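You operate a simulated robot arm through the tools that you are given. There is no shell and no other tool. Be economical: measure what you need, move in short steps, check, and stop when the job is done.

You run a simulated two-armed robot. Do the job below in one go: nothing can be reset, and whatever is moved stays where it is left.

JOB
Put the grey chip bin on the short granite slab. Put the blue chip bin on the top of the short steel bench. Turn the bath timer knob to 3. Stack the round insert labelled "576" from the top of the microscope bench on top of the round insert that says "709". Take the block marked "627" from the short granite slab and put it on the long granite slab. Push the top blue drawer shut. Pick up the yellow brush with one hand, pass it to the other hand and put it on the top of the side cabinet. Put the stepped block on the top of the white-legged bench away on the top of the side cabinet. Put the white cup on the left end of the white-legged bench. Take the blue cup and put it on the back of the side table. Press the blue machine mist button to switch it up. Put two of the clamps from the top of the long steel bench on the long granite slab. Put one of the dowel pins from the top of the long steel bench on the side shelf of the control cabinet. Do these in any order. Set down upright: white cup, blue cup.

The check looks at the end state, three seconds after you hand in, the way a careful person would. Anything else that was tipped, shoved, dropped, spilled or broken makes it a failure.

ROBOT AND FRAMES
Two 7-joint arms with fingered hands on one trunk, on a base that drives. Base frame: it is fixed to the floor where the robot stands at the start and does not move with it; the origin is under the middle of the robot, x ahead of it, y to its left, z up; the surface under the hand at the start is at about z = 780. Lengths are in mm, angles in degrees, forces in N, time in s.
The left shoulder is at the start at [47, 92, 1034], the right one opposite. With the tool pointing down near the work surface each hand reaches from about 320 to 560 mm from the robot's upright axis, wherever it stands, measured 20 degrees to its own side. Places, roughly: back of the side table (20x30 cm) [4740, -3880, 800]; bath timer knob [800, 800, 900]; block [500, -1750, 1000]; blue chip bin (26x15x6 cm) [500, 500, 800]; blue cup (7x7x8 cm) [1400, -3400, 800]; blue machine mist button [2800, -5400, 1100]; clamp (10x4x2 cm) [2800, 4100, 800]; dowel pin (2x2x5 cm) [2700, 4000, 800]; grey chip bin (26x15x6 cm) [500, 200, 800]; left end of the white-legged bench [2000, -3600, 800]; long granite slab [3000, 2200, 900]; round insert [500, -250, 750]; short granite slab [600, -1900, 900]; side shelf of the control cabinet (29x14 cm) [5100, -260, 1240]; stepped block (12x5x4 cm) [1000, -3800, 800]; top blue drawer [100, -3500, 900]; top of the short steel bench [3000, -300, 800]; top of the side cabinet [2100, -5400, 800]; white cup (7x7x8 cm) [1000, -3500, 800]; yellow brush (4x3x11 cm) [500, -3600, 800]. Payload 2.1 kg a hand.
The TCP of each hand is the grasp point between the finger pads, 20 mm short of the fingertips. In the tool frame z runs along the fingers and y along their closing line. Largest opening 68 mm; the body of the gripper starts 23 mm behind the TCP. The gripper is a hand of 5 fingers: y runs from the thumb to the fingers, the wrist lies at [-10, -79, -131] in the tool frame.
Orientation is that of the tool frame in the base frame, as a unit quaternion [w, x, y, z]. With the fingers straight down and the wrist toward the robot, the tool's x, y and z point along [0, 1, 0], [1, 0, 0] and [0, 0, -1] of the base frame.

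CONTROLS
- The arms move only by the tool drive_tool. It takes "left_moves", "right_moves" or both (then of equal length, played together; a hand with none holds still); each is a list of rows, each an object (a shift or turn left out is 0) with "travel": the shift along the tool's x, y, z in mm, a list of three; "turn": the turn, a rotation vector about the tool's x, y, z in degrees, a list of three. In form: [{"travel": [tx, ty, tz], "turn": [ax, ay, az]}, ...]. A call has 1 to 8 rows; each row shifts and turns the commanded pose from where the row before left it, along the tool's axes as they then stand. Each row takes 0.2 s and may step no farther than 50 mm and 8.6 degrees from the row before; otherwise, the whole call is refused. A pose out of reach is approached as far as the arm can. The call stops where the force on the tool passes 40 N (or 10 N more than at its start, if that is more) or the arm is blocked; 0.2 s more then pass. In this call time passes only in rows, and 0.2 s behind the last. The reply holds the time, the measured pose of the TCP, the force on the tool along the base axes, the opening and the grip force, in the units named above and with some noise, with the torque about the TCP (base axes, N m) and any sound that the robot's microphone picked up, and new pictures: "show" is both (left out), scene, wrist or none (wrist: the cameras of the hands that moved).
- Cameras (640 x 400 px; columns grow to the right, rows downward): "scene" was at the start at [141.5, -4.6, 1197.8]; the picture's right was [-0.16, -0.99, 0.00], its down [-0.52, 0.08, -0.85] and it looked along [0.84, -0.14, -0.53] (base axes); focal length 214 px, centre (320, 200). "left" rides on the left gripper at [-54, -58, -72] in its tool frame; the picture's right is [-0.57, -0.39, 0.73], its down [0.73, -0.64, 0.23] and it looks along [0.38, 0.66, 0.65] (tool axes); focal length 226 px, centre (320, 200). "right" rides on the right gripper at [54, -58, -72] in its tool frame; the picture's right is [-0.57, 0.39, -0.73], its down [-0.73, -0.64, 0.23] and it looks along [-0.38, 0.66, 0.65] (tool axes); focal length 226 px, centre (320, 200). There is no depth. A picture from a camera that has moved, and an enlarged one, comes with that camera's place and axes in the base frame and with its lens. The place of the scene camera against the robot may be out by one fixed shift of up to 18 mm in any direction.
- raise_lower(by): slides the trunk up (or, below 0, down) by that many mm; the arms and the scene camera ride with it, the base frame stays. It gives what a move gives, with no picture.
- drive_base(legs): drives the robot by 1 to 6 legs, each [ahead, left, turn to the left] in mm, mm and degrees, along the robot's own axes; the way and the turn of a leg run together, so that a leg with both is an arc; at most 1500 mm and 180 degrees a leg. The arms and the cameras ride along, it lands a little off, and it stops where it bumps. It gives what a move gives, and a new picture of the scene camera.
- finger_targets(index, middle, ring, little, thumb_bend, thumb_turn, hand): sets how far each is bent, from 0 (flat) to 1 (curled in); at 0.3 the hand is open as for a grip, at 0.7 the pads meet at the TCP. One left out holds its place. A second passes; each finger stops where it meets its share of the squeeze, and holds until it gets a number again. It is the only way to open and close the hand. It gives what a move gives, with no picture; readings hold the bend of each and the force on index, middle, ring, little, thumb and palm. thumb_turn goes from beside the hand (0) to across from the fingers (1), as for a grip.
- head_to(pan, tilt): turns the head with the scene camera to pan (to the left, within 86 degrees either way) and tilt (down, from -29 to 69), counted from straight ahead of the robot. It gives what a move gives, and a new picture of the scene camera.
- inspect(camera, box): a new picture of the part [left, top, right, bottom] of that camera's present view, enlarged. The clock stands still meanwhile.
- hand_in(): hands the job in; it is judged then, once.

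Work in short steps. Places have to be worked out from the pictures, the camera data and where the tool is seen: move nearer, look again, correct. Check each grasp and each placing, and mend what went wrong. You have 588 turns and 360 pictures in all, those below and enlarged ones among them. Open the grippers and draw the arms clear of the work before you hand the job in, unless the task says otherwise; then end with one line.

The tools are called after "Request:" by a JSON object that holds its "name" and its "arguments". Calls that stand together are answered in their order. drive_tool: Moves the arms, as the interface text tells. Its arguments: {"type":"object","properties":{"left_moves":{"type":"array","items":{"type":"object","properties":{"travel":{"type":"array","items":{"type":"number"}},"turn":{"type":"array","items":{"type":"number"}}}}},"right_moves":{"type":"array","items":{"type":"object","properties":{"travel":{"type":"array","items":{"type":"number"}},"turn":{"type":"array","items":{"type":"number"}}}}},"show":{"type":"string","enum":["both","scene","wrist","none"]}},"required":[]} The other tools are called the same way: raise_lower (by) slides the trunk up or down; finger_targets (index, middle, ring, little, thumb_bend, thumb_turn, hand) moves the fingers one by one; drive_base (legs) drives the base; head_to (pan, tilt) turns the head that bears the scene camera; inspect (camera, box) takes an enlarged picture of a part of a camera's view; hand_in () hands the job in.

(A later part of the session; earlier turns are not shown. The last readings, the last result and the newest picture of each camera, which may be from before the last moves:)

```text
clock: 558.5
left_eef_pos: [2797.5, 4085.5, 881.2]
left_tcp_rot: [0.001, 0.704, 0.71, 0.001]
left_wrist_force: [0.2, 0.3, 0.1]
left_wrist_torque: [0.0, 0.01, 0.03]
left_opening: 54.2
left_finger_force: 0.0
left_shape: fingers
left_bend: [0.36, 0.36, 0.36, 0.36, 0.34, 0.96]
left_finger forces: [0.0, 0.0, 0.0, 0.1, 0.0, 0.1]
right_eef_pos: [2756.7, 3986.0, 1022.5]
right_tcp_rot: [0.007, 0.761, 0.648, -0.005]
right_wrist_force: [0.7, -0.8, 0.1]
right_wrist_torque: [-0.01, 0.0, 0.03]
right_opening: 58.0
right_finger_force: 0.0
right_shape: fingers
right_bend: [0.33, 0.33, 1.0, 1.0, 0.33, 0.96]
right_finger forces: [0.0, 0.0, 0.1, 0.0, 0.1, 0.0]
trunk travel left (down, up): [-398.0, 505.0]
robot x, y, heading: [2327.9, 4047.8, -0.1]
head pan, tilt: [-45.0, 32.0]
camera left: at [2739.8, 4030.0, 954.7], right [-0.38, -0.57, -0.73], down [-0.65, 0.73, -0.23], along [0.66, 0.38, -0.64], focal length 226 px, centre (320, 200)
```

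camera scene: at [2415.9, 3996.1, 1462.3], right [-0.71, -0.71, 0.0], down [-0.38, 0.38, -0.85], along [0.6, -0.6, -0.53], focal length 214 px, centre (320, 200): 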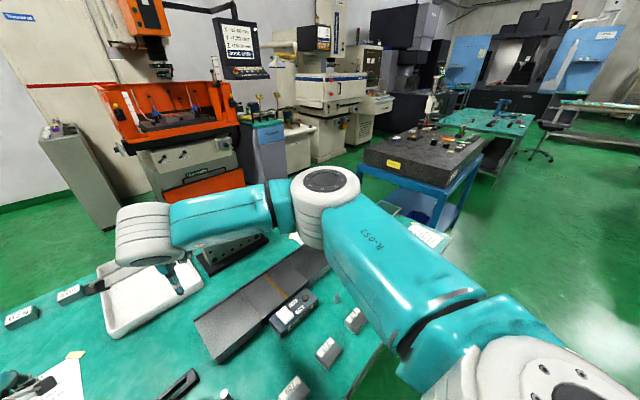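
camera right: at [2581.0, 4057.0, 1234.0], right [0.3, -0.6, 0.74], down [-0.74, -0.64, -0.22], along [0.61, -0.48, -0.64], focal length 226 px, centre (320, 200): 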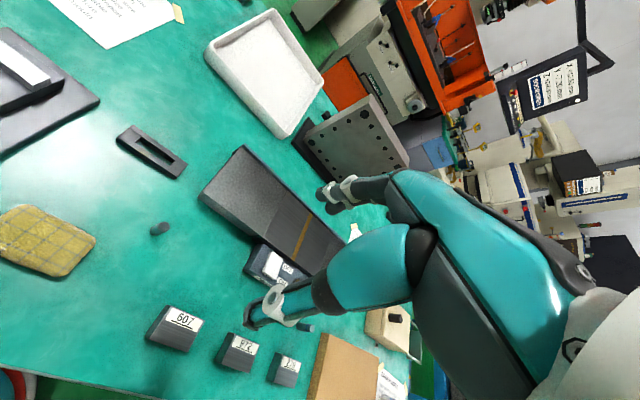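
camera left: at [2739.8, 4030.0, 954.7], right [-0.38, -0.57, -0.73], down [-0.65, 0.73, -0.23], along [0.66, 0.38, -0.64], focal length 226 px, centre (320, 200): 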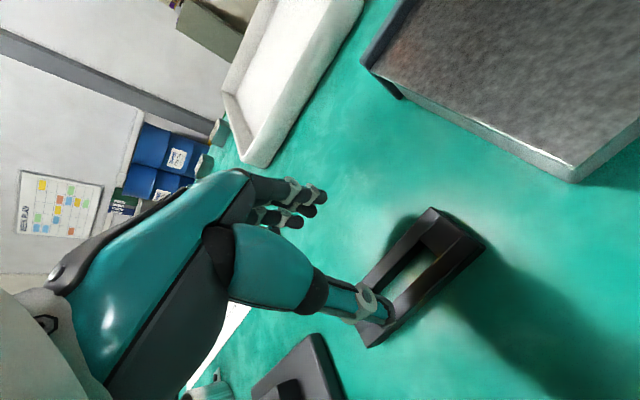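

Clamp centre ≈(2783,4090). Adjust and descend to grip.

Request:
{"name": "finger_targets", "arguments": {"hand": "left", "index": 0.31, "middle": 0.31, "ring": 0.31, "little": 0.31, "thumb_bend": 0.31}}

Request:
{"name": "drive_tool", "arguments": {"left_moves": [{"travel": [5, -13, 20]}, {"travel": [0, 0, 28]}, {"travel": [0, 0, 24]}], "show": "wrist"}}

```text
clock: 559.5
left_eef_pos: [2796.4, 4085.4, 882.8]
left_tcp_rot: [0.001, 0.704, 0.71, 0.001]
left_wrist_force: [0.6, -0.5, 0.3]
left_wrist_torque: [0.02, -0.02, -0.01]
left_opening: 60.4
left_finger_force: 0.1
left_shape: fingers
left_bend: [0.31, 0.31, 0.31, 0.31, 0.31, 0.96]
left_finger forces: [0.0, 0.0, 0.0, 0.1, 0.1, 0.0]
right_eef_pos: [2756.2, 3985.1, 1023.9]
right_tcp_rot: [0.007, 0.762, 0.648, -0.005]
right_wrist_force: [0.6, 0.1, -0.4]
right_wrist_torque: [0.02, -0.01, 0.0]
right_opening: 57.9
right_finger_force: 0.0
right_shape: fingers
right_bend: [0.33, 0.33, 1.0, 1.0, 0.33, 0.96]
right_finger forces: [0.0, 0.1, 0.0, 0.1, 0.1, 0.0]
trunk travel left (down, up): [-398.0, 505.0]
robot x, y, heading: [2328.0, 4050.2, -0.3]
head pan, tilt: [-45.0, 32.0]
```

```text
clock: 560.5
left_eef_pos: [2787.6, 4088.8, 817.1]
left_tcp_rot: [0.011, 0.705, 0.709, 0.007]
left_wrist_force: [-3.5, 2.9, 20.6]
left_wrist_torque: [0.13, -0.44, 0.07]
left_opening: 62.8
left_finger_force: 10.7
left_shape: fingers
left_bend: [0.32, 0.3, 0.31, 0.31, 0.27, 0.96]
left_finger forces: [1.6, 15.7, 0.1, 0.0, 3.6, 0.0]
right_eef_pos: [2753.2, 3986.1, 1024.1]
right_tcp_rot: [0.007, 0.761, 0.648, -0.004]
right_wrist_force: [-0.5, 0.7, 0.1]
right_wrist_torque: [0.0, -0.02, -0.03]
right_opening: 57.7
right_finger_force: 0.0
right_shape: fingers
right_bend: [0.33, 0.33, 1.0, 1.0, 0.33, 0.96]
right_finger forces: [0.0, 0.0, 0.0, 0.0, 0.0, 0.0]
trunk travel left (down, up): [-398.0, 505.0]
robot x, y, heading: [2329.9, 4052.7, -0.2]
head pan, tilt: [-45.0, 32.0]
stopped in row 3 (left hand): the force on the tool passed its limit at 44 N (the readings are from after the stop); the commanded pose is now the measured one
camera left: at [2728.4, 4034.7, 888.8], right [-0.37, -0.57, -0.73], down [-0.64, 0.73, -0.25], along [0.68, 0.38, -0.63], focal length 226 px, centre (320, 200)
```

left: 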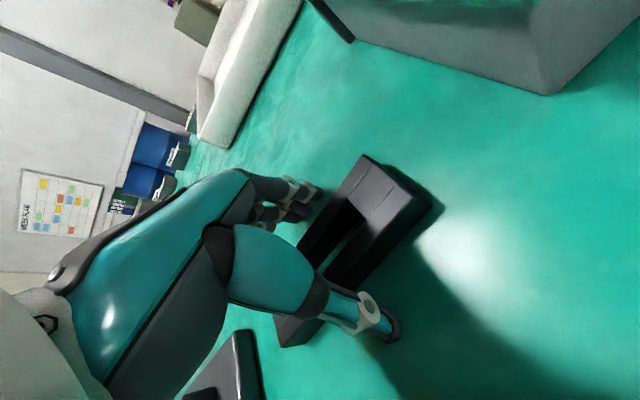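

Fingertips reached the bench (≈797). Raise 3 mm and close.

Request:
{"name": "drive_tool", "arguments": {"left_moves": [{"travel": [0, 0, -5]}], "show": "none"}}

Request:
{"name": "finger_targets", "arguments": {"hand": "left", "index": 0.62, "middle": 0.62, "ring": 0.62, "little": 0.6, "thumb_bend": 0.62}}

Request:
{"name": "raise_lower", "arguments": {"by": 120}}

Request:
{"name": "drive_tool", "arguments": {"left_moves": [{"travel": [0, 0, 0]}], "show": "wrist"}}

```text
clock: 560.9
left_eef_pos: [2787.1, 4088.3, 819.6]
left_tcp_rot: [0.008, 0.705, 0.709, 0.005]
left_wrist_force: [-2.5, 1.7, 6.0]
left_wrist_torque: [0.07, -0.17, 0.06]
left_opening: 62.0
left_finger_force: 2.9
left_shape: fingers
left_bend: [0.31, 0.31, 0.31, 0.31, 0.3, 0.96]
left_finger forces: [0.0, 5.6, 0.2, 0.0, 0.2, 0.0]
right_eef_pos: [2755.6, 3984.1, 1023.3]
right_tcp_rot: [0.007, 0.761, 0.648, -0.004]
right_wrist_force: [-0.1, 0.6, 0.3]
right_wrist_torque: [0.02, -0.02, 0.01]
right_opening: 57.6
right_finger_force: 0.2
right_shape: fingers
right_bend: [0.33, 0.33, 1.0, 1.0, 0.33, 0.96]
right_finger forces: [0.0, 0.1, 0.0, 0.0, 0.1, 0.0]
trunk travel left (down, up): [-398.0, 505.0]
robot x, y, heading: [2327.6, 4052.3, -0.1]
head pan, tilt: [-45.0, 32.0]
```

```text
clock: 561.9
left_eef_pos: [2785.9, 4088.7, 820.3]
left_tcp_rot: [0.008, 0.704, 0.71, 0.006]
left_wrist_force: [5.7, 1.5, 26.0]
left_wrist_torque: [0.05, -0.52, -0.06]
left_opening: 28.4
left_finger_force: 15.7
left_shape: fingers
left_bend: [0.53, 0.38, 0.58, 0.59, 0.46, 0.98]
left_finger forces: [6.7, 12.5, 1.9, 0.6, 10.0, 0.0]
right_eef_pos: [2754.8, 3985.3, 1023.9]
right_tcp_rot: [0.007, 0.761, 0.648, -0.004]
right_wrist_force: [0.7, 0.4, -0.5]
right_wrist_torque: [0.02, -0.01, 0.03]
right_opening: 57.7
right_finger_force: 0.0
right_shape: fingers
right_bend: [0.33, 0.33, 1.0, 1.0, 0.33, 0.96]
right_finger forces: [0.0, 0.1, 0.0, 0.0, 0.0, 0.0]
trunk travel left (down, up): [-398.0, 505.0]
robot x, y, heading: [2328.7, 4054.3, -0.3]
head pan, tilt: [-45.0, 32.0]
```

```text
clock: 563.4
left_eef_pos: [2787.0, 4089.7, 939.2]
left_tcp_rot: [0.007, 0.704, 0.71, 0.004]
left_wrist_force: [0.4, 0.2, -3.0]
left_wrist_torque: [-0.02, -0.04, -0.01]
left_opening: 26.0
left_finger_force: 4.9
left_shape: fingers
left_bend: [0.54, 0.53, 0.58, 0.59, 0.49, 0.98]
left_finger forces: [3.0, 0.0, 1.6, 0.2, 4.8, 0.1]
right_eef_pos: [2757.1, 3986.6, 1143.0]
right_tcp_rot: [0.006, 0.762, 0.648, -0.005]
right_wrist_force: [-0.1, -0.8, -0.6]
right_wrist_torque: [-0.01, 0.0, 0.02]
right_opening: 57.8
right_finger_force: 0.0
right_shape: fingers
right_bend: [0.33, 0.33, 1.0, 1.0, 0.33, 0.96]
right_finger forces: [0.0, 0.0, 0.0, 0.1, 0.1, 0.0]
trunk travel left (down, up): [-518.0, 385.0]
robot x, y, heading: [2327.8, 4052.9, -0.1]
head pan, tilt: [-45.0, 32.0]
```

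```text
clock: 563.8
left_eef_pos: [2788.4, 4089.5, 938.5]
left_tcp_rot: [0.006, 0.705, 0.709, 0.004]
left_wrist_force: [-0.1, 0.3, -2.0]
left_wrist_torque: [-0.01, -0.03, 0.01]
left_opening: 26.2
left_finger_force: 4.8
left_shape: fingers
left_bend: [0.54, 0.53, 0.58, 0.59, 0.49, 0.98]
left_finger forces: [3.0, 0.0, 1.6, 0.3, 5.0, 0.0]
right_eef_pos: [2755.9, 3985.8, 1143.7]
right_tcp_rot: [0.006, 0.761, 0.649, -0.005]
right_wrist_force: [0.2, 0.5, 0.7]
right_wrist_torque: [0.01, -0.02, 0.01]
right_opening: 57.7
right_finger_force: 0.0
right_shape: fingers
right_bend: [0.33, 0.33, 1.0, 1.0, 0.33, 0.96]
right_finger forces: [0.0, 0.0, 0.2, 0.0, 0.0, 0.0]
trunk travel left (down, up): [-518.0, 385.0]
robot x, y, heading: [2329.1, 4049.7, -0.2]
head pan, tilt: [-45.0, 32.0]
camera left: at [2729.1, 4034.9, 1011.3], right [-0.37, -0.57, -0.73], down [-0.64, 0.73, -0.24], along [0.67, 0.38, -0.64], focal length 226 px, centre (320, 200)
```

left: 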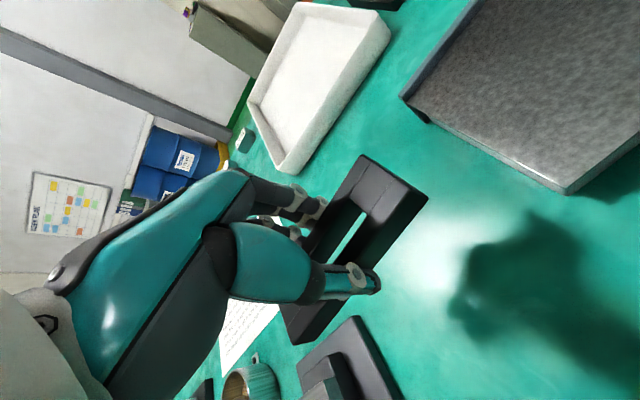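

Clamp A is held. While here I'll take a dowel pin with the right hand (pin at ≈(2684,4016)). Firm the left grip, lower the trunk 95, and position the right hand.

Request:
{"name": "finger_targets", "arguments": {"hand": "left", "index": 0.72, "middle": 0.72, "ring": 0.7, "thumb_bend": 0.72}}

Request:
{"name": "raise_lower", "arguments": {"by": -90}}

Request:
{"name": "drive_tool", "arguments": {"right_moves": [{"travel": [6, -25, 35]}, {"travel": [6, -25, 35]}, {"travel": [6, -26, 35]}], "show": "wrist"}}

```text
clock: 564.8
left_eef_pos: [2788.1, 4090.6, 940.4]
left_tcp_rot: [0.007, 0.705, 0.709, 0.004]
left_wrist_force: [0.0, -0.3, -3.9]
left_wrist_torque: [0.01, -0.05, -0.02]
left_opening: 25.6
left_finger_force: 10.4
left_shape: fingers
left_bend: [0.59, 0.63, 0.66, 0.6, 0.4, 0.97]
left_finger forces: [4.9, 3.6, 1.6, 0.1, 10.2, 0.0]
right_eef_pos: [2756.4, 3984.9, 1142.9]
right_tcp_rot: [0.007, 0.761, 0.649, -0.005]
right_wrist_force: [0.1, -1.2, 0.3]
right_wrist_torque: [0.01, -0.02, 0.04]
right_opening: 57.7
right_finger_force: 0.0
right_shape: fingers
right_bend: [0.33, 0.33, 1.0, 1.0, 0.33, 0.96]
right_finger forces: [0.0, 0.0, 0.0, 0.1, 0.0, 0.1]
trunk travel left (down, up): [-518.0, 385.0]
robot x, y, heading: [2328.8, 4050.8, -0.1]
head pan, tilt: [-45.0, 32.0]
```

```text
clock: 566.0
left_eef_pos: [2787.3, 4089.7, 849.5]
left_tcp_rot: [0.007, 0.704, 0.71, 0.004]
left_wrist_force: [0.5, -0.3, -3.1]
left_wrist_torque: [-0.02, -0.06, 0.0]
left_opening: 25.8
left_finger_force: 10.3
left_shape: fingers
left_bend: [0.59, 0.63, 0.66, 0.6, 0.4, 0.97]
left_finger forces: [4.8, 3.8, 1.6, 0.0, 10.2, 0.0]
right_eef_pos: [2755.9, 3986.0, 1054.1]
right_tcp_rot: [0.007, 0.761, 0.648, -0.005]
right_wrist_force: [-0.1, 0.2, 0.6]
right_wrist_torque: [0.01, 0.01, 0.01]
right_opening: 57.7
right_finger_force: 0.1
right_shape: fingers
right_bend: [0.33, 0.33, 1.0, 1.0, 0.33, 0.96]
right_finger forces: [0.1, 0.0, 0.1, 0.1, 0.1, 0.0]
trunk travel left (down, up): [-428.0, 475.0]
robot x, y, heading: [2331.9, 4048.1, 0.0]
head pan, tilt: [-45.0, 32.0]
```

```text
clock: 566.9
left_eef_pos: [2787.2, 4090.2, 849.8]
left_tcp_rot: [0.007, 0.705, 0.709, 0.005]
left_wrist_force: [-0.1, -0.3, -1.8]
left_wrist_torque: [0.02, -0.05, 0.01]
left_opening: 25.5
left_finger_force: 10.6
left_shape: fingers
left_bend: [0.59, 0.63, 0.66, 0.6, 0.4, 0.97]
left_finger forces: [4.8, 3.7, 1.6, 0.1, 10.2, 0.0]
right_eef_pos: [2683.8, 4013.5, 946.0]
right_tcp_rot: [0.006, 0.762, 0.648, -0.004]
right_wrist_force: [0.6, -1.1, -0.4]
right_wrist_torque: [-0.01, 0.0, 0.01]
right_opening: 57.8
right_finger_force: 0.1
right_shape: fingers
right_bend: [0.33, 0.33, 1.0, 1.0, 0.33, 0.96]
right_finger forces: [0.0, 0.0, 0.0, 0.0, 0.0, 0.1]
trunk travel left (down, up): [-428.0, 475.0]
robot x, y, heading: [2330.0, 4047.5, -0.3]
head pan, tilt: [-45.0, 32.0]
camera right: at [2636.2, 4078.5, 1016.4], right [0.29, -0.61, 0.74], down [-0.75, -0.62, -0.22], along [0.6, -0.49, -0.64], focal length 226 px, centre (320, 200)
```

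right: 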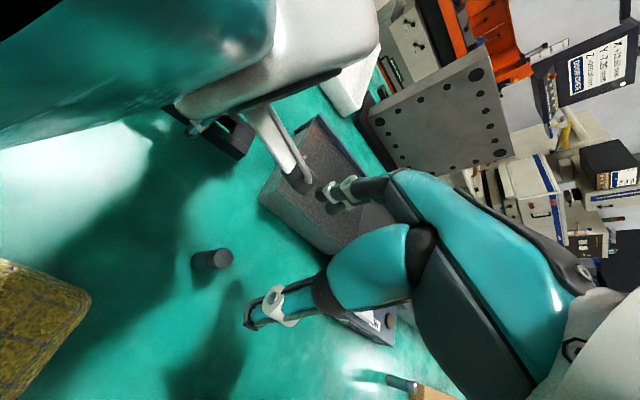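

The right hand is right over the pin. Descend and grip.

Request:
{"name": "drive_tool", "arguments": {"right_moves": [{"travel": [-1, 1, 36]}, {"travel": [0, 0, 36]}, {"travel": [0, 0, 34]}], "show": "none"}}

Request:
{"name": "finger_targets", "arguments": {"hand": "right", "index": 0.75, "middle": 0.75, "thumb_bend": 0.75}}

Request:
{"name": "drive_tool", "arguments": {"right_moves": [{"travel": [0, 0, -30]}, {"travel": [0, 0, -40]}], "show": "wrist"}}

```text
clock: 567.2
left_eef_pos: [2784.4, 4094.6, 847.5]
left_tcp_rot: [0.003, 0.703, 0.711, 0.003]
left_wrist_force: [0.6, 0.0, -2.9]
left_wrist_torque: [0.0, -0.05, 0.01]
left_opening: 25.4
left_finger_force: 10.1
left_shape: fingers
left_bend: [0.59, 0.63, 0.66, 0.6, 0.4, 0.97]
left_finger forces: [4.9, 3.7, 1.8, 0.0, 10.3, 0.1]
right_eef_pos: [2688.0, 4013.6, 927.5]
right_tcp_rot: [0.005, 0.761, 0.648, 0.0]
right_wrist_force: [-0.5, 0.4, -0.5]
right_wrist_torque: [-0.01, -0.01, -0.02]
right_opening: 57.5
right_finger_force: 0.0
right_shape: fingers
right_bend: [0.33, 0.33, 1.0, 1.0, 0.33, 0.96]
right_finger forces: [0.0, 0.0, 0.0, 0.1, 0.0, 0.0]
trunk travel left (down, up): [-428.0, 475.0]
robot x, y, heading: [2331.4, 4050.0, 0.0]
head pan, tilt: [-45.0, 32.0]
stopped in row 1 (right hand): the force on the tool passed its limit at 78 N (the readings are from after the stop); the commanded pose is now the measured one
```

```text
clock: 568.2
left_eef_pos: [2786.4, 4093.5, 847.0]
left_tcp_rot: [0.002, 0.703, 0.711, 0.004]
left_wrist_force: [0.0, 0.3, -3.5]
left_wrist_torque: [0.0, -0.06, 0.02]
left_opening: 25.7
left_finger_force: 9.9
left_shape: fingers
left_bend: [0.59, 0.63, 0.66, 0.6, 0.4, 0.97]
left_finger forces: [4.9, 3.7, 1.7, 0.0, 10.3, 0.0]
right_eef_pos: [2687.2, 4012.4, 926.1]
right_tcp_rot: [0.005, 0.761, 0.648, 0.0]
right_wrist_force: [0.4, -1.4, 1.5]
right_wrist_torque: [0.23, 0.1, 0.05]
right_opening: 0.0
right_finger_force: 0.1
right_shape: fingers
right_bend: [0.74, 0.75, 1.0, 1.0, 0.72, 1.0]
right_finger forces: [0.0, 0.0, 0.0, 0.1, 0.0, 0.0]
trunk travel left (down, up): [-428.0, 475.0]
robot x, y, heading: [2329.3, 4046.4, -0.3]
head pan, tilt: [-45.0, 32.0]
```

```text
clock: 568.8
left_eef_pos: [2785.3, 4093.2, 845.9]
left_tcp_rot: [0.003, 0.703, 0.711, 0.004]
left_wrist_force: [-0.3, -0.1, -3.4]
left_wrist_torque: [-0.02, 0.02, 0.03]
left_opening: 25.5
left_finger_force: 10.4
left_shape: fingers
left_bend: [0.59, 0.63, 0.66, 0.6, 0.4, 0.97]
left_finger forces: [4.7, 3.8, 1.7, 0.0, 10.3, 0.0]
right_eef_pos: [2686.5, 4014.7, 995.1]
right_tcp_rot: [0.005, 0.761, 0.648, 0.0]
right_wrist_force: [0.0, 0.2, 0.0]
right_wrist_torque: [-0.03, 0.01, -0.01]
right_opening: 0.0
right_finger_force: 0.0
right_shape: fingers
right_bend: [0.74, 0.75, 1.0, 1.0, 0.72, 1.0]
right_finger forces: [0.0, 0.0, 0.1, 0.0, 0.0, 0.0]
trunk travel left (down, up): [-428.0, 475.0]
robot x, y, heading: [2324.5, 4052.2, -0.1]
head pan, tilt: [-45.0, 32.0]
camera right: at [2637.7, 4078.2, 1067.2], right [0.29, -0.62, 0.73], down [-0.75, -0.62, -0.23], along [0.6, -0.48, -0.64], focal length 226 px, centre (320, 200)
```

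right: 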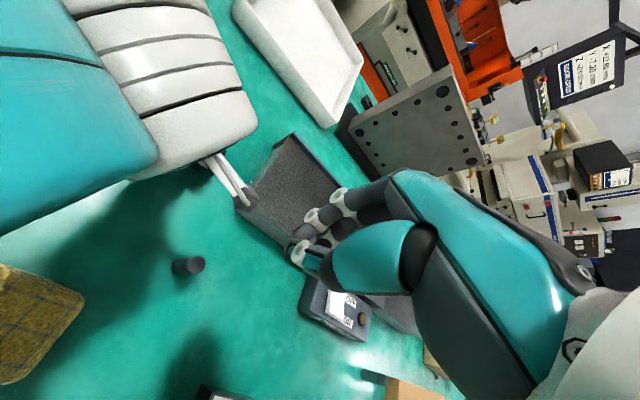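

The arms touched. I move the left hand up and to the left out of the way, then retry the pin.

Request:
{"name": "drive_tool", "arguments": {"left_moves": [{"travel": [0, 0, -45]}, {"travel": [10, 0, -45]}, {"travel": [45, 0, 0]}, {"travel": [45, 0, 0]}, {"travel": [45, 0, 0]}], "show": "none"}}

Request:
{"name": "finger_targets", "arguments": {"hand": "right", "index": 0.33, "middle": 0.33, "thumb_bend": 0.33}}

Request:
{"name": "drive_tool", "arguments": {"right_moves": [{"travel": [-3, -2, 40]}, {"travel": [0, 0, 40]}, {"travel": [0, 0, 40]}], "show": "wrist"}}

```text
clock: 570.0
left_eef_pos: [2782.5, 4239.6, 935.7]
left_tcp_rot: [0.003, 0.703, 0.711, 0.004]
left_wrist_force: [0.9, -0.3, -1.9]
left_wrist_torque: [0.02, -0.08, 0.01]
left_opening: 25.5
left_finger_force: 10.3
left_shape: fingers
left_bend: [0.59, 0.64, 0.66, 0.6, 0.4, 0.97]
left_finger forces: [4.7, 3.6, 1.8, 0.0, 10.3, 0.0]
right_eef_pos: [2686.8, 4015.2, 995.4]
right_tcp_rot: [0.004, 0.761, 0.649, 0.0]
right_wrist_force: [0.4, 0.8, 0.6]
right_wrist_torque: [-0.02, -0.04, 0.0]
right_opening: 0.0
right_finger_force: 0.1
right_shape: fingers
right_bend: [0.74, 0.75, 1.0, 1.0, 0.72, 1.0]
right_finger forces: [0.0, 0.0, 0.1, 0.0, 0.0, 0.0]
trunk travel left (down, up): [-428.0, 475.0]
robot x, y, heading: [2326.6, 4051.1, -0.1]
head pan, tilt: [-45.0, 32.0]
```

```text
clock: 571.0
left_eef_pos: [2783.2, 4239.4, 934.8]
left_tcp_rot: [0.002, 0.703, 0.711, 0.004]
left_wrist_force: [0.4, 0.3, -3.3]
left_wrist_torque: [-0.02, 0.0, -0.04]
left_opening: 25.5
left_finger_force: 9.7
left_shape: fingers
left_bend: [0.59, 0.64, 0.66, 0.6, 0.4, 0.97]
left_finger forces: [4.8, 3.7, 1.6, 0.1, 10.2, 0.1]
right_eef_pos: [2687.5, 4014.0, 995.5]
right_tcp_rot: [0.006, 0.762, 0.648, -0.001]
right_wrist_force: [0.0, 0.3, 0.1]
right_wrist_torque: [0.0, 0.0, 0.0]
right_opening: 57.1
right_finger_force: 0.1
right_shape: fingers
right_bend: [0.33, 0.33, 1.0, 1.0, 0.33, 0.96]
right_finger forces: [0.0, 0.1, 0.0, 0.1, 0.0, 0.0]
trunk travel left (down, up): [-428.0, 475.0]
robot x, y, heading: [2332.2, 4050.1, -0.2]
head pan, tilt: [-45.0, 32.0]
```

```text
clock: 571.8
left_eef_pos: [2783.7, 4239.2, 935.7]
left_tcp_rot: [0.003, 0.703, 0.711, 0.003]
left_wrist_force: [-0.4, 0.0, -3.2]
left_wrist_torque: [-0.04, -0.06, 0.06]
left_opening: 25.7
left_finger_force: 10.4
left_shape: fingers
left_bend: [0.59, 0.64, 0.66, 0.6, 0.4, 0.97]
left_finger forces: [4.7, 3.7, 1.8, 0.0, 10.2, 0.1]
right_eef_pos: [2683.1, 4011.2, 875.4]
right_tcp_rot: [0.004, 0.761, 0.648, 0.0]
right_wrist_force: [0.6, 0.1, -0.5]
right_wrist_torque: [-0.01, -0.01, 0.05]
right_opening: 57.1
right_finger_force: 0.0
right_shape: fingers
right_bend: [0.33, 0.33, 1.0, 1.0, 0.33, 0.96]
right_finger forces: [0.0, 0.0, 0.0, 0.1, 0.0, 0.0]
trunk travel left (down, up): [-428.0, 475.0]
robot x, y, heading: [2331.8, 4050.5, -0.0]
head pan, tilt: [-45.0, 32.0]
camera right: at [2634.5, 4076.0, 946.0], right [0.29, -0.62, 0.73], down [-0.75, -0.62, -0.23], along [0.6, -0.48, -0.64], focal length 226 px, centre (320, 200)
```

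right: 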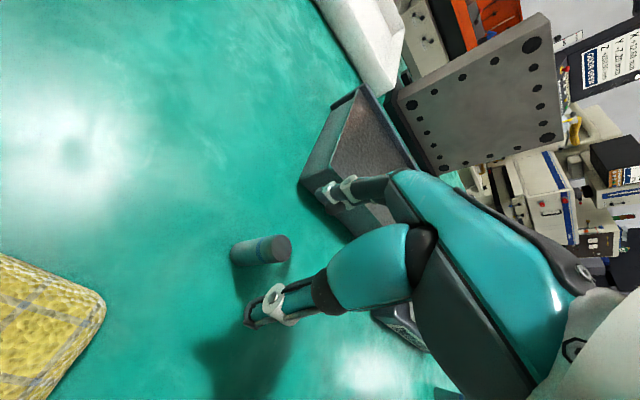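

Request:
{"name": "drive_tool", "arguments": {"right_moves": [{"travel": [2, 0, 20]}, {"travel": [0, 0, 15]}], "show": "none"}}

Request:
{"name": "finger_targets", "arguments": {"hand": "right", "index": 0.75, "middle": 0.75, "thumb_bend": 0.75}}

Request:
{"name": "drive_tool", "arguments": {"right_moves": [{"travel": [0, 0, -30]}, {"travel": [0, 0, -40]}], "show": "wrist"}}

```text
clock: 572.4
left_eef_pos: [2784.0, 4239.0, 934.0]
left_tcp_rot: [0.003, 0.703, 0.711, 0.004]
left_wrist_force: [-0.4, 1.2, -3.3]
left_wrist_torque: [-0.01, -0.02, 0.0]
left_opening: 25.4
left_finger_force: 10.2
left_shape: fingers
left_bend: [0.59, 0.64, 0.66, 0.6, 0.4, 0.97]
left_finger forces: [4.7, 3.7, 1.8, 0.0, 10.2, 0.1]
right_eef_pos: [2684.9, 4013.0, 841.1]
right_tcp_rot: [0.005, 0.762, 0.648, 0.0]
right_wrist_force: [0.6, -0.2, -0.3]
right_wrist_torque: [-0.04, 0.01, -0.02]
right_opening: 57.3
right_finger_force: 0.0
right_shape: fingers
right_bend: [0.33, 0.33, 1.0, 1.0, 0.33, 0.96]
right_finger forces: [0.0, 0.1, 0.0, 0.1, 0.0, 0.0]
trunk travel left (down, up): [-428.0, 475.0]
robot x, y, heading: [2322.9, 4051.2, -0.2]
head pan, tilt: [-45.0, 32.0]
```

```text
clock: 573.4
left_eef_pos: [2782.2, 4239.1, 934.2]
left_tcp_rot: [0.002, 0.703, 0.712, 0.004]
left_wrist_force: [0.2, -1.3, -2.7]
left_wrist_torque: [0.03, -0.03, -0.03]
left_opening: 25.4
left_finger_force: 10.2
left_shape: fingers
left_bend: [0.59, 0.64, 0.66, 0.6, 0.4, 0.97]
left_finger forces: [4.7, 3.6, 1.7, 0.0, 10.1, 0.1]
right_eef_pos: [2685.2, 4013.9, 842.3]
right_tcp_rot: [0.005, 0.762, 0.648, 0.0]
right_wrist_force: [-0.3, -0.6, 0.1]
right_wrist_torque: [0.02, 0.01, -0.01]
right_opening: 3.8
right_finger_force: 8.8
right_shape: fingers
right_bend: [0.73, 0.73, 1.0, 1.0, 0.63, 0.98]
right_finger forces: [4.4, 4.5, 0.1, 0.0, 7.8, 0.1]
trunk travel left (down, up): [-428.0, 475.0]
robot x, y, heading: [2326.5, 4053.6, -0.0]
head pan, tilt: [-45.0, 32.0]
```

```text
clock: 574.0
left_eef_pos: [2783.7, 4240.1, 935.1]
left_tcp_rot: [0.002, 0.703, 0.712, 0.004]
left_wrist_force: [-1.0, 0.0, -2.8]
left_wrist_torque: [-0.03, -0.03, 0.02]
left_opening: 25.3
left_finger_force: 10.5
left_shape: fingers
left_bend: [0.59, 0.64, 0.66, 0.6, 0.4, 0.97]
left_finger forces: [4.7, 3.8, 1.7, 0.1, 10.1, 0.0]
right_eef_pos: [2685.6, 4013.7, 912.5]
right_tcp_rot: [0.005, 0.762, 0.648, 0.0]
right_wrist_force: [-0.3, 0.8, -1.5]
right_wrist_torque: [0.01, 0.01, 0.0]
right_opening: 3.8
right_finger_force: 8.1
right_shape: fingers
right_bend: [0.73, 0.73, 1.0, 1.0, 0.63, 0.98]
right_finger forces: [4.5, 4.6, 0.0, 0.0, 7.6, 0.0]
trunk travel left (down, up): [-428.0, 475.0]
robot x, y, heading: [2328.8, 4045.6, -0.1]
head pan, tilt: [-45.0, 32.0]
camera right: at [2636.5, 4078.2, 983.6], right [0.29, -0.62, 0.73], down [-0.75, -0.62, -0.23], along [0.6, -0.48, -0.64], focal length 226 px, centre (320, 200)
```

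right: 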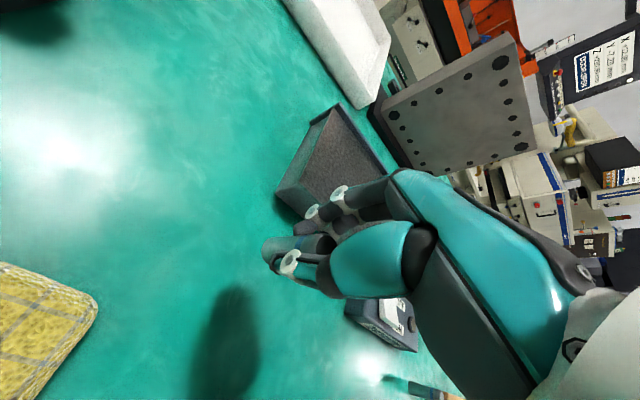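

Pin held in the right hand. Raise up, then drive back to the granite slab to place clamp A.

Request:
{"name": "raise_lower", "arguments": {"by": 150}}

Request:
{"name": "drive_tool", "arguments": {"right_moves": [{"travel": [0, 0, -40]}, {"travel": [0, 0, -40]}], "show": "none"}}

Request:
{"name": "drive_base", "arguments": {"legs": [[-330, 0, 0], [0, -1500, 0], [0, -310, 0], [330, 0, 0]]}}

Request:
{"name": "head_to", "arguments": {"pan": 20, "tilt": 50}}

```text
clock: 575.8
left_eef_pos: [2783.3, 4238.7, 1086.6]
left_tcp_rot: [0.003, 0.703, 0.711, 0.004]
left_wrist_force: [-0.2, 0.0, -2.7]
left_wrist_torque: [-0.01, -0.05, -0.01]
left_opening: 25.4
left_finger_force: 10.1
left_shape: fingers
left_bend: [0.59, 0.64, 0.66, 0.6, 0.4, 0.97]
left_finger forces: [4.8, 3.7, 1.8, 0.0, 10.0, 0.1]
right_eef_pos: [2685.6, 4012.4, 1061.1]
right_tcp_rot: [0.004, 0.762, 0.648, -0.001]
right_wrist_force: [0.1, 0.0, -0.9]
right_wrist_torque: [-0.01, 0.01, -0.05]
right_opening: 3.6
right_finger_force: 8.7
right_shape: fingers
right_bend: [0.73, 0.73, 1.0, 1.0, 0.63, 0.98]
right_finger forces: [4.3, 4.6, 0.0, 0.1, 7.7, 0.1]
trunk travel left (down, up): [-578.0, 325.0]
robot x, y, heading: [2327.7, 4049.0, -0.1]
head pan, tilt: [-45.0, 32.0]
```

```text
clock: 576.4
left_eef_pos: [2783.9, 4239.3, 1086.9]
left_tcp_rot: [0.002, 0.703, 0.711, 0.004]
left_wrist_force: [-0.3, 0.0, -2.4]
left_wrist_torque: [0.01, -0.04, 0.01]
left_opening: 25.1
left_finger_force: 10.2
left_shape: fingers
left_bend: [0.59, 0.64, 0.66, 0.6, 0.4, 0.97]
left_finger forces: [4.6, 3.7, 1.7, 0.0, 10.0, 0.0]
right_eef_pos: [2684.1, 4014.0, 1143.0]
right_tcp_rot: [0.004, 0.762, 0.648, 0.0]
right_wrist_force: [-0.8, -1.1, -0.8]
right_wrist_torque: [0.0, 0.02, 0.0]
right_opening: 3.8
right_finger_force: 8.1
right_shape: fingers
right_bend: [0.73, 0.73, 1.0, 1.0, 0.63, 0.98]
right_finger forces: [4.4, 4.6, 0.1, 0.0, 7.6, 0.1]
trunk travel left (down, up): [-578.0, 325.0]
robot x, y, heading: [2323.2, 4049.3, -0.2]
head pan, tilt: [-45.0, 32.0]
```

```text
clock: 589.1
left_eef_pos: [2762.9, 2413.3, 1086.8]
left_tcp_rot: [0.002, 0.709, 0.705, 0.004]
left_wrist_force: [0.2, -0.2, -3.5]
left_wrist_torque: [0.0, -0.03, -0.03]
left_opening: 25.5
left_finger_force: 10.0
left_shape: fingers
left_bend: [0.59, 0.64, 0.66, 0.6, 0.4, 0.97]
left_finger forces: [4.8, 3.6, 1.7, 0.0, 10.1, 0.0]
right_eef_pos: [2661.6, 2188.9, 1141.9]
right_tcp_rot: [0.004, 0.767, 0.642, -0.001]
right_wrist_force: [-0.3, -0.7, 0.1]
right_wrist_torque: [0.05, -0.01, 0.0]
right_opening: 3.4
right_finger_force: 8.5
right_shape: fingers
right_bend: [0.73, 0.73, 1.0, 1.0, 0.63, 0.98]
right_finger forces: [4.5, 4.7, 0.0, 0.0, 7.5, 0.1]
trunk travel left (down, up): [-578.0, 325.0]
robot x, y, heading: [2306.3, 2235.4, -1.0]
head pan, tilt: [-45.0, 32.0]
camera scene: at [2389.2, 2176.7, 1502.4], right [-0.72, -0.69, 0.0], down [-0.37, 0.38, -0.85], along [0.59, -0.61, -0.53], focal length 214 px, centre (320, 200)
```

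scene: 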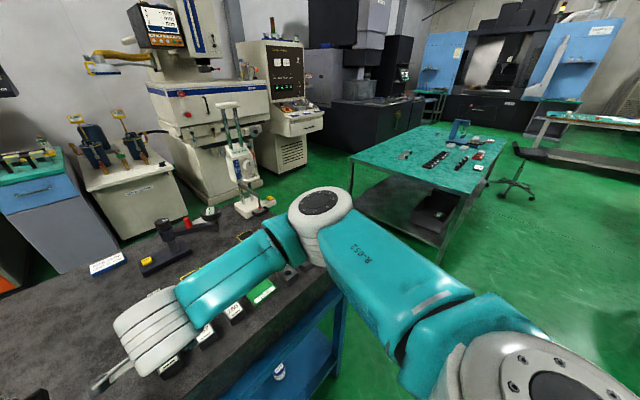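

```text
clock: 590.4
left_eef_pos: [2762.3, 2412.6, 1086.3]
left_tcp_rot: [0.003, 0.709, 0.705, 0.004]
left_wrist_force: [-0.4, -0.3, -3.5]
left_wrist_torque: [0.01, -0.03, 0.0]
left_opening: 25.6
left_finger_force: 9.7
left_shape: fingers
left_bend: [0.59, 0.64, 0.66, 0.6, 0.4, 0.97]
left_finger forces: [4.6, 3.6, 1.7, 0.0, 10.1, 0.1]
right_eef_pos: [2659.9, 2189.8, 1141.9]
right_tcp_rot: [0.005, 0.767, 0.642, -0.001]
right_wrist_force: [0.0, -0.3, 0.0]
right_wrist_torque: [0.0, -0.01, -0.01]
right_opening: 3.5
right_finger_force: 8.9
right_shape: fingers
right_bend: [0.73, 0.73, 1.0, 1.0, 0.63, 0.98]
right_finger forces: [4.4, 4.5, 0.0, 0.0, 7.5, 0.0]
trunk travel left (down, up): [-578.0, 325.0]
robot x, y, heading: [2307.6, 2228.9, -0.8]
head pan, tilt: [20.0, 50.0]
camera scene: at [2399.2, 2266.1, 1476.0], right [0.32, -0.95, 0.0], down [-0.72, -0.25, -0.64], along [0.61, 0.21, -0.77], focal length 214 px, centre (320, 200)
```

scene: 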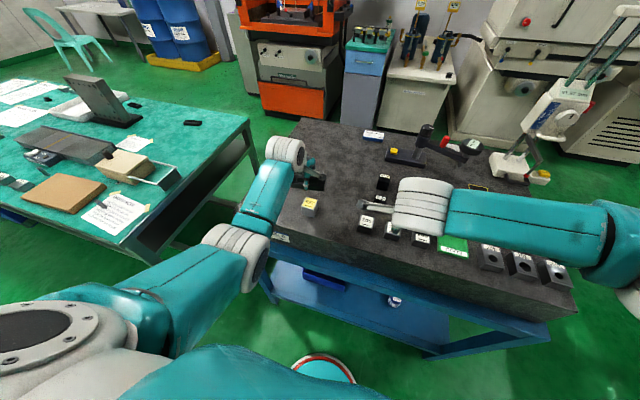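

I can see clamp B at the steel bench's near end too. Shift 88 mm forward so clamp A goes behind block 627, raise the right hand, lower the trunk.

Request:
{"name": "drive_base", "arguments": {"legs": [[88, 15, 0.8]]}}

Request:
{"name": "drive_tool", "arguments": {"right_moves": [{"travel": [0, 0, -30]}, {"travel": [0, 0, -30]}], "show": "none"}}

Request:
{"name": "raise_lower", "arguments": {"by": -100}}

Request:
{"name": "drive_tool", "arguments": {"left_moves": [{"travel": [0, 0, 0]}], "show": "wrist"}}

```text
clock: 591.5
left_eef_pos: [2849.1, 2433.6, 1086.4]
left_tcp_rot: [0.002, 0.703, 0.711, 0.003]
left_wrist_force: [-0.1, 0.4, -3.3]
left_wrist_torque: [0.0, -0.04, -0.03]
left_opening: 25.7
left_finger_force: 9.7
left_shape: fingers
left_bend: [0.59, 0.64, 0.66, 0.6, 0.4, 0.97]
left_finger forces: [4.8, 3.7, 1.7, 0.1, 10.1, 0.1]
right_eef_pos: [2749.0, 2210.0, 1140.5]
right_tcp_rot: [0.004, 0.762, 0.647, -0.001]
right_wrist_force: [0.4, -0.3, 0.2]
right_wrist_torque: [-0.03, 0.0, 0.01]
right_opening: 3.4
right_finger_force: 8.2
right_shape: fingers
right_bend: [0.73, 0.73, 1.0, 1.0, 0.63, 0.98]
right_finger forces: [4.4, 4.5, 0.1, 0.0, 7.6, 0.0]
trunk travel left (down, up): [-578.0, 325.0]
robot x, y, heading: [2390.8, 2246.7, -0.2]
head pan, tilt: [20.0, 50.0]
camera scene: at [2487.9, 2282.2, 1475.9], right [0.34, -0.94, 0.0], down [-0.72, -0.26, -0.64], along [0.6, 0.22, -0.77], focal length 214 px, centre (320, 200)
```

scene: 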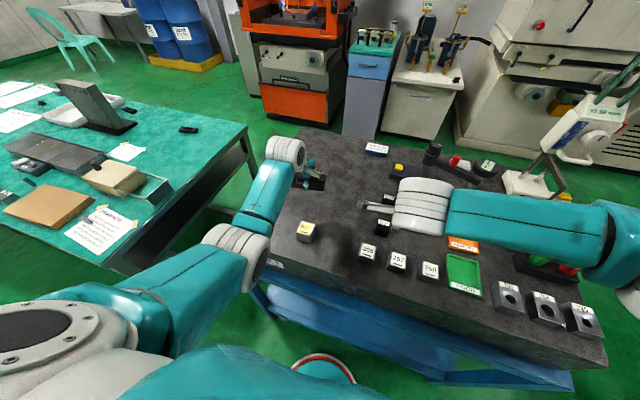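

```text
clock: 592.1
left_eef_pos: [2847.8, 2435.7, 1087.6]
left_tcp_rot: [0.002, 0.703, 0.711, 0.004]
left_wrist_force: [-0.3, 0.4, -2.5]
left_wrist_torque: [-0.04, -0.04, -0.03]
left_opening: 25.5
left_finger_force: 9.8
left_shape: fingers
left_bend: [0.59, 0.64, 0.66, 0.6, 0.4, 0.97]
left_finger forces: [4.8, 3.6, 1.8, 0.1, 10.1, 0.1]
right_eef_pos: [2748.3, 2210.4, 1202.6]
right_tcp_rot: [0.005, 0.762, 0.648, -0.001]
right_wrist_force: [-0.4, -0.7, 0.2]
right_wrist_torque: [-0.04, 0.02, -0.03]
right_opening: 3.4
right_finger_force: 8.0
right_shape: fingers
right_bend: [0.74, 0.73, 1.0, 1.0, 0.63, 0.98]
right_finger forces: [4.3, 4.7, 0.0, 0.0, 7.5, 0.0]
trunk travel left (down, up): [-578.0, 325.0]
robot x, y, heading: [2391.6, 2250.5, -0.5]
head pan, tilt: [20.0, 50.0]
```

```text
clock: 593.5
left_eef_pos: [2847.8, 2434.1, 986.3]
left_tcp_rot: [0.002, 0.704, 0.711, 0.003]
left_wrist_force: [0.6, 0.2, -3.3]
left_wrist_torque: [-0.03, -0.01, 0.02]
left_opening: 25.8
left_finger_force: 10.1
left_shape: fingers
left_bend: [0.59, 0.64, 0.66, 0.6, 0.4, 0.97]
left_finger forces: [4.8, 3.6, 1.7, 0.1, 10.1, 0.1]
right_eef_pos: [2749.2, 2209.8, 1102.2]
right_tcp_rot: [0.005, 0.762, 0.648, 0.0]
right_wrist_force: [-0.5, -0.4, -0.1]
right_wrist_torque: [0.0, 0.0, -0.03]
right_opening: 3.2
right_finger_force: 8.2
right_shape: fingers
right_bend: [0.74, 0.73, 1.0, 1.0, 0.63, 0.98]
right_finger forces: [4.3, 4.6, 0.0, 0.1, 7.4, 0.0]
trunk travel left (down, up): [-478.0, 425.0]
robot x, y, heading: [2396.9, 2247.2, 0.1]
head pan, tilt: [20.0, 50.0]
```

```text
clock: 593.9
left_eef_pos: [2849.5, 2435.0, 986.1]
left_tcp_rot: [0.002, 0.703, 0.712, 0.004]
left_wrist_force: [0.2, 0.0, -3.9]
left_wrist_torque: [-0.01, -0.03, -0.01]
left_opening: 25.5
left_finger_force: 10.3
left_shape: fingers
left_bend: [0.59, 0.64, 0.66, 0.6, 0.4, 0.97]
left_finger forces: [4.8, 3.6, 1.7, 0.1, 10.0, 0.0]
right_eef_pos: [2748.3, 2209.9, 1100.4]
right_tcp_rot: [0.005, 0.762, 0.648, 0.0]
right_wrist_force: [0.2, 0.7, -0.4]
right_wrist_torque: [0.0, 0.0, -0.02]
right_opening: 3.5
right_finger_force: 8.2
right_shape: fingers
right_bend: [0.74, 0.73, 1.0, 1.0, 0.63, 0.98]
right_finger forces: [4.4, 4.5, 0.1, 0.1, 7.5, 0.0]
trunk travel left (down, up): [-478.0, 425.0]
robot x, y, heading: [2392.8, 2244.9, -0.1]
head pan, tilt: [20.0, 50.0]
camera left: at [2790.2, 2378.8, 1058.7], right [-0.37, -0.57, -0.73], down [-0.65, 0.73, -0.23], along [0.67, 0.39, -0.64], focal length 226 px, centre (320, 200)
```

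left: 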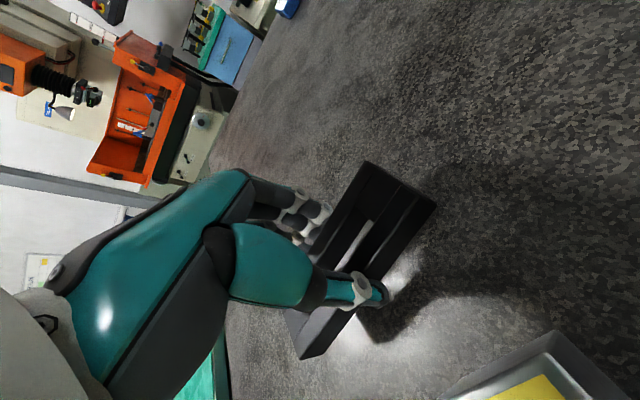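

Good. Lower the clamp with the arm in small steps until it touches, then release.

Request:
{"name": "drive_tool", "arguments": {"left_moves": [{"travel": [0, 0, 14]}, {"travel": [0, 0, 8]}, {"travel": [0, 0, 4]}, {"travel": [0, 0, 3]}, {"travel": [0, 0, 3]}], "show": "none"}}

```text
clock: 595.2
left_eef_pos: [2849.7, 2434.0, 961.0]
left_tcp_rot: [0.009, 0.702, 0.712, 0.01]
left_wrist_force: [-0.2, 0.4, 14.8]
left_wrist_torque: [0.03, 0.12, 0.03]
left_opening: 25.9
left_finger_force: 13.9
left_shape: fingers
left_bend: [0.71, 0.65, 0.68, 0.6, 0.46, 0.97]
left_finger forces: [8.3, 3.8, 1.5, 0.0, 14.7, 0.0]
right_eef_pos: [2746.9, 2210.2, 1101.4]
right_tcp_rot: [0.005, 0.762, 0.648, 0.001]
right_wrist_force: [0.1, -0.1, -0.1]
right_wrist_torque: [-0.02, -0.01, -0.01]
right_opening: 3.5
right_finger_force: 8.5
right_shape: fingers
right_bend: [0.74, 0.73, 1.0, 1.0, 0.63, 0.98]
right_finger forces: [4.4, 4.6, 0.0, 0.0, 7.5, 0.0]
trunk travel left (down, up): [-478.0, 425.0]
robot x, y, heading: [2390.5, 2245.9, 0.0]
head pan, tilt: [20.0, 50.0]
stopped in row 5 (left hand): the force on the tool passed its limit at 43 N (the readings are from after the stop); the commanded pose is now the measured one
```

Request:
{"name": "finger_targets", "arguments": {"hand": "left", "index": 0.33, "middle": 0.33, "ring": 0.33, "little": 0.33, "thumb_bend": 0.33}}

Request:
{"name": "raise_lower", "arguments": {"by": 120}}

Request:
{"name": "drive_base", "arguments": {"legs": [[-420, 0, 0]]}}

```text
clock: 596.2
left_eef_pos: [2849.5, 2434.1, 959.1]
left_tcp_rot: [0.007, 0.703, 0.711, 0.009]
left_wrist_force: [-5.4, -2.4, 14.4]
left_wrist_torque: [-0.1, -0.12, -0.06]
left_opening: 33.5
left_finger_force: 7.5
left_shape: fingers
left_bend: [0.74, 0.33, 0.33, 0.33, 0.33, 0.96]
left_finger forces: [12.2, 1.9, 0.0, 0.0, 0.8, 0.0]
right_eef_pos: [2746.2, 2210.0, 1102.6]
right_tcp_rot: [0.006, 0.762, 0.647, 0.001]
right_wrist_force: [0.0, 0.0, -0.5]
right_wrist_torque: [-0.01, -0.01, 0.01]
right_opening: 3.5
right_finger_force: 7.9
right_shape: fingers
right_bend: [0.74, 0.73, 1.0, 1.0, 0.63, 0.98]
right_finger forces: [4.4, 4.6, 0.0, 0.0, 7.5, 0.0]
trunk travel left (down, up): [-478.0, 425.0]
robot x, y, heading: [2394.6, 2244.9, 0.2]
head pan, tilt: [20.0, 50.0]
```

```text
clock: 597.7
left_eef_pos: [2851.3, 2434.8, 1079.0]
left_tcp_rot: [0.006, 0.702, 0.712, 0.008]
left_wrist_force: [-0.7, 0.4, -1.0]
left_wrist_torque: [-0.01, 0.01, 0.0]
left_opening: 57.7
left_finger_force: 0.0
left_shape: fingers
left_bend: [0.33, 0.33, 0.33, 0.33, 0.33, 0.96]
left_finger forces: [0.1, 0.1, 0.1, 0.0, 0.1, 0.0]
right_eef_pos: [2747.5, 2210.5, 1220.7]
right_tcp_rot: [0.004, 0.762, 0.647, -0.001]
right_wrist_force: [0.4, -0.5, -0.8]
right_wrist_torque: [0.03, -0.01, -0.02]
right_opening: 3.2
right_finger_force: 7.9
right_shape: fingers
right_bend: [0.74, 0.73, 1.0, 1.0, 0.63, 0.98]
right_finger forces: [4.4, 4.6, 0.0, 0.1, 7.5, 0.1]
trunk travel left (down, up): [-598.0, 305.0]
robot x, y, heading: [2394.2, 2245.7, -0.1]
head pan, tilt: [20.0, 50.0]
```

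```text
clock: 600.2
left_eef_pos: [2439.0, 2434.5, 1079.1]
left_tcp_rot: [0.008, 0.705, 0.71, 0.008]
left_wrist_force: [-0.2, 0.0, -0.1]
left_wrist_torque: [-0.01, 0.0, -0.05]
left_opening: 57.8
left_finger_force: 0.1
left_shape: fingers
left_bend: [0.33, 0.33, 0.33, 0.33, 0.33, 0.96]
left_finger forces: [0.0, 0.0, 0.0, 0.0, 0.0, 0.1]
right_eef_pos: [2334.4, 2208.9, 1220.6]
right_tcp_rot: [0.005, 0.764, 0.645, 0.0]
right_wrist_force: [0.5, -0.1, 0.0]
right_wrist_torque: [-0.03, 0.0, -0.01]
right_opening: 3.6
right_finger_force: 8.1
right_shape: fingers
right_bend: [0.74, 0.73, 1.0, 1.0, 0.63, 0.98]
right_finger forces: [4.4, 4.5, 0.0, 0.0, 7.5, 0.0]
trunk travel left (down, up): [-598.0, 305.0]
robot x, y, heading: [1979.1, 2247.5, -0.4]
head pan, tilt: [20.0, 50.0]
camera scene: at [2071.2, 2283.4, 1496.1], right [0.33, -0.94, 0.0], down [-0.72, -0.26, -0.64], along [0.61, 0.21, -0.77], focal length 214 px, centre (320, 200)
```

scene: 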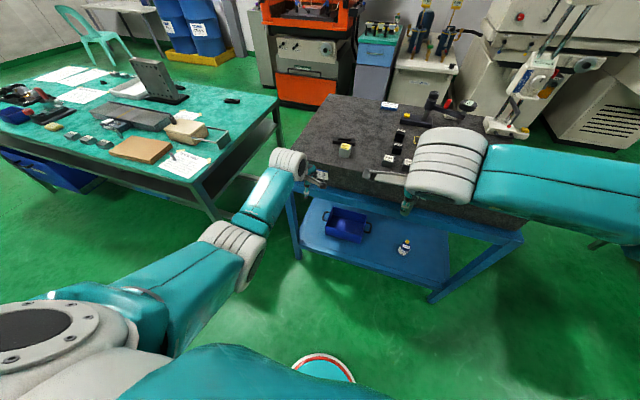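

Clamp A lies on the slab behind block 627. Clamp B is at ≈(3218,3303); I drive through the gap between slab and bench (y≈2832), then turn left to face it.

Request:
{"name": "drive_base", "arguments": {"legs": [[0, 583, 0.4], [600, 0, 0]]}}

```text
clock: 606.5
left_eef_pos: [3014.5, 3032.4, 1077.7]
left_tcp_rot: [0.008, 0.705, 0.709, 0.009]
left_wrist_force: [-0.1, 0.3, 0.5]
left_wrist_torque: [0.01, 0.0, 0.02]
left_opening: 57.7
left_finger_force: 0.1
left_shape: fingers
left_bend: [0.33, 0.33, 0.33, 0.33, 0.33, 0.96]
left_finger forces: [0.0, 0.0, 0.0, 0.0, 0.0, 0.0]
right_eef_pos: [2910.3, 2808.3, 1221.5]
right_tcp_rot: [0.005, 0.764, 0.645, 0.0]
right_wrist_force: [0.1, 0.8, 0.1]
right_wrist_torque: [-0.01, -0.01, 0.0]
right_opening: 3.4
right_finger_force: 8.0
right_shape: fingers
right_bend: [0.74, 0.73, 1.0, 1.0, 0.63, 0.98]
right_finger forces: [4.4, 4.6, 0.1, 0.0, 7.3, 0.0]
trunk travel left (down, up): [-598.0, 305.0]
robot x, y, heading: [2552.7, 2847.1, -0.6]
head pan, tilt: [20.0, 50.0]
stopped in leg 2: the robot was blocked; the commanded pose is now the measured one
camera scene: at [2647.6, 2882.8, 1496.1], right [0.33, -0.94, 0.0], down [-0.72, -0.25, -0.64], along [0.61, 0.21, -0.77], focal length 214 px, centre (320, 200)
```

scene: 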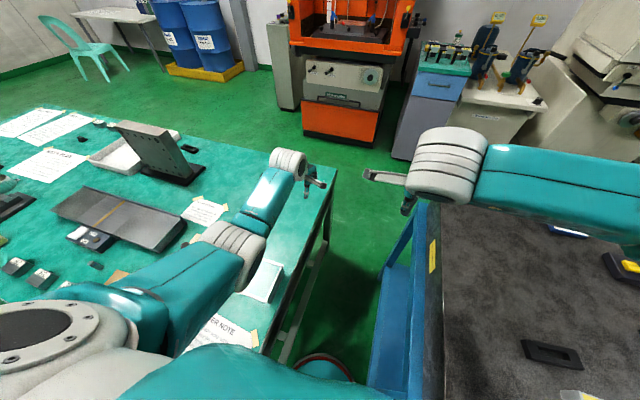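

The gap is too narrow (blocked). I back out and go around the slab's other end to the bench's far side.

Request:
{"name": "drive_base", "arguments": {"legs": [[-600, 0, 0.6], [0, -1480, 0], [1500, 0, 0], [450, 0, 0]]}}

```text
clock: 626.1
left_eef_pos: [4329.2, 1500.9, 1078.4]
left_tcp_rot: [0.007, 0.712, 0.703, 0.008]
left_wrist_force: [0.0, 0.3, -0.1]
left_wrist_torque: [0.02, 0.02, 0.0]
left_opening: 57.7
left_finger_force: 0.0
left_shape: fingers
left_bend: [0.33, 0.33, 0.33, 0.33, 0.33, 0.96]
left_finger forces: [0.1, 0.1, 0.0, 0.0, 0.1, 0.0]
right_eef_pos: [4221.3, 1278.3, 1222.0]
right_tcp_rot: [0.005, 0.77, 0.638, 0.0]
right_wrist_force: [0.9, -0.5, -1.6]
right_wrist_torque: [0.0, 0.0, 0.0]
right_opening: 3.3
right_finger_force: 8.0
right_shape: fingers
right_bend: [0.74, 0.73, 1.0, 1.0, 0.63, 0.98]
right_finger forces: [4.3, 4.7, 0.1, 0.1, 7.4, 0.0]
trunk travel left (down, up): [-598.0, 305.0]
robot x, y, heading: [3866.2, 1324.7, -1.5]
head pan, tilt: [20.0, 50.0]
camera scene: at [3959.8, 1357.1, 1496.0], right [0.32, -0.95, 0.0], down [-0.73, -0.24, -0.64], along [0.61, 0.2, -0.77], focal length 214 px, centre (320, 200)
```

scene: 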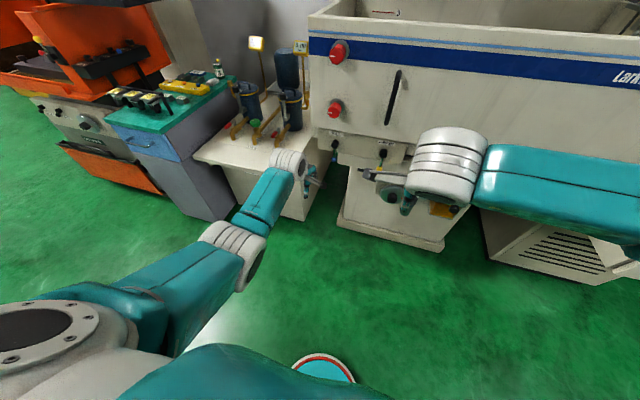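

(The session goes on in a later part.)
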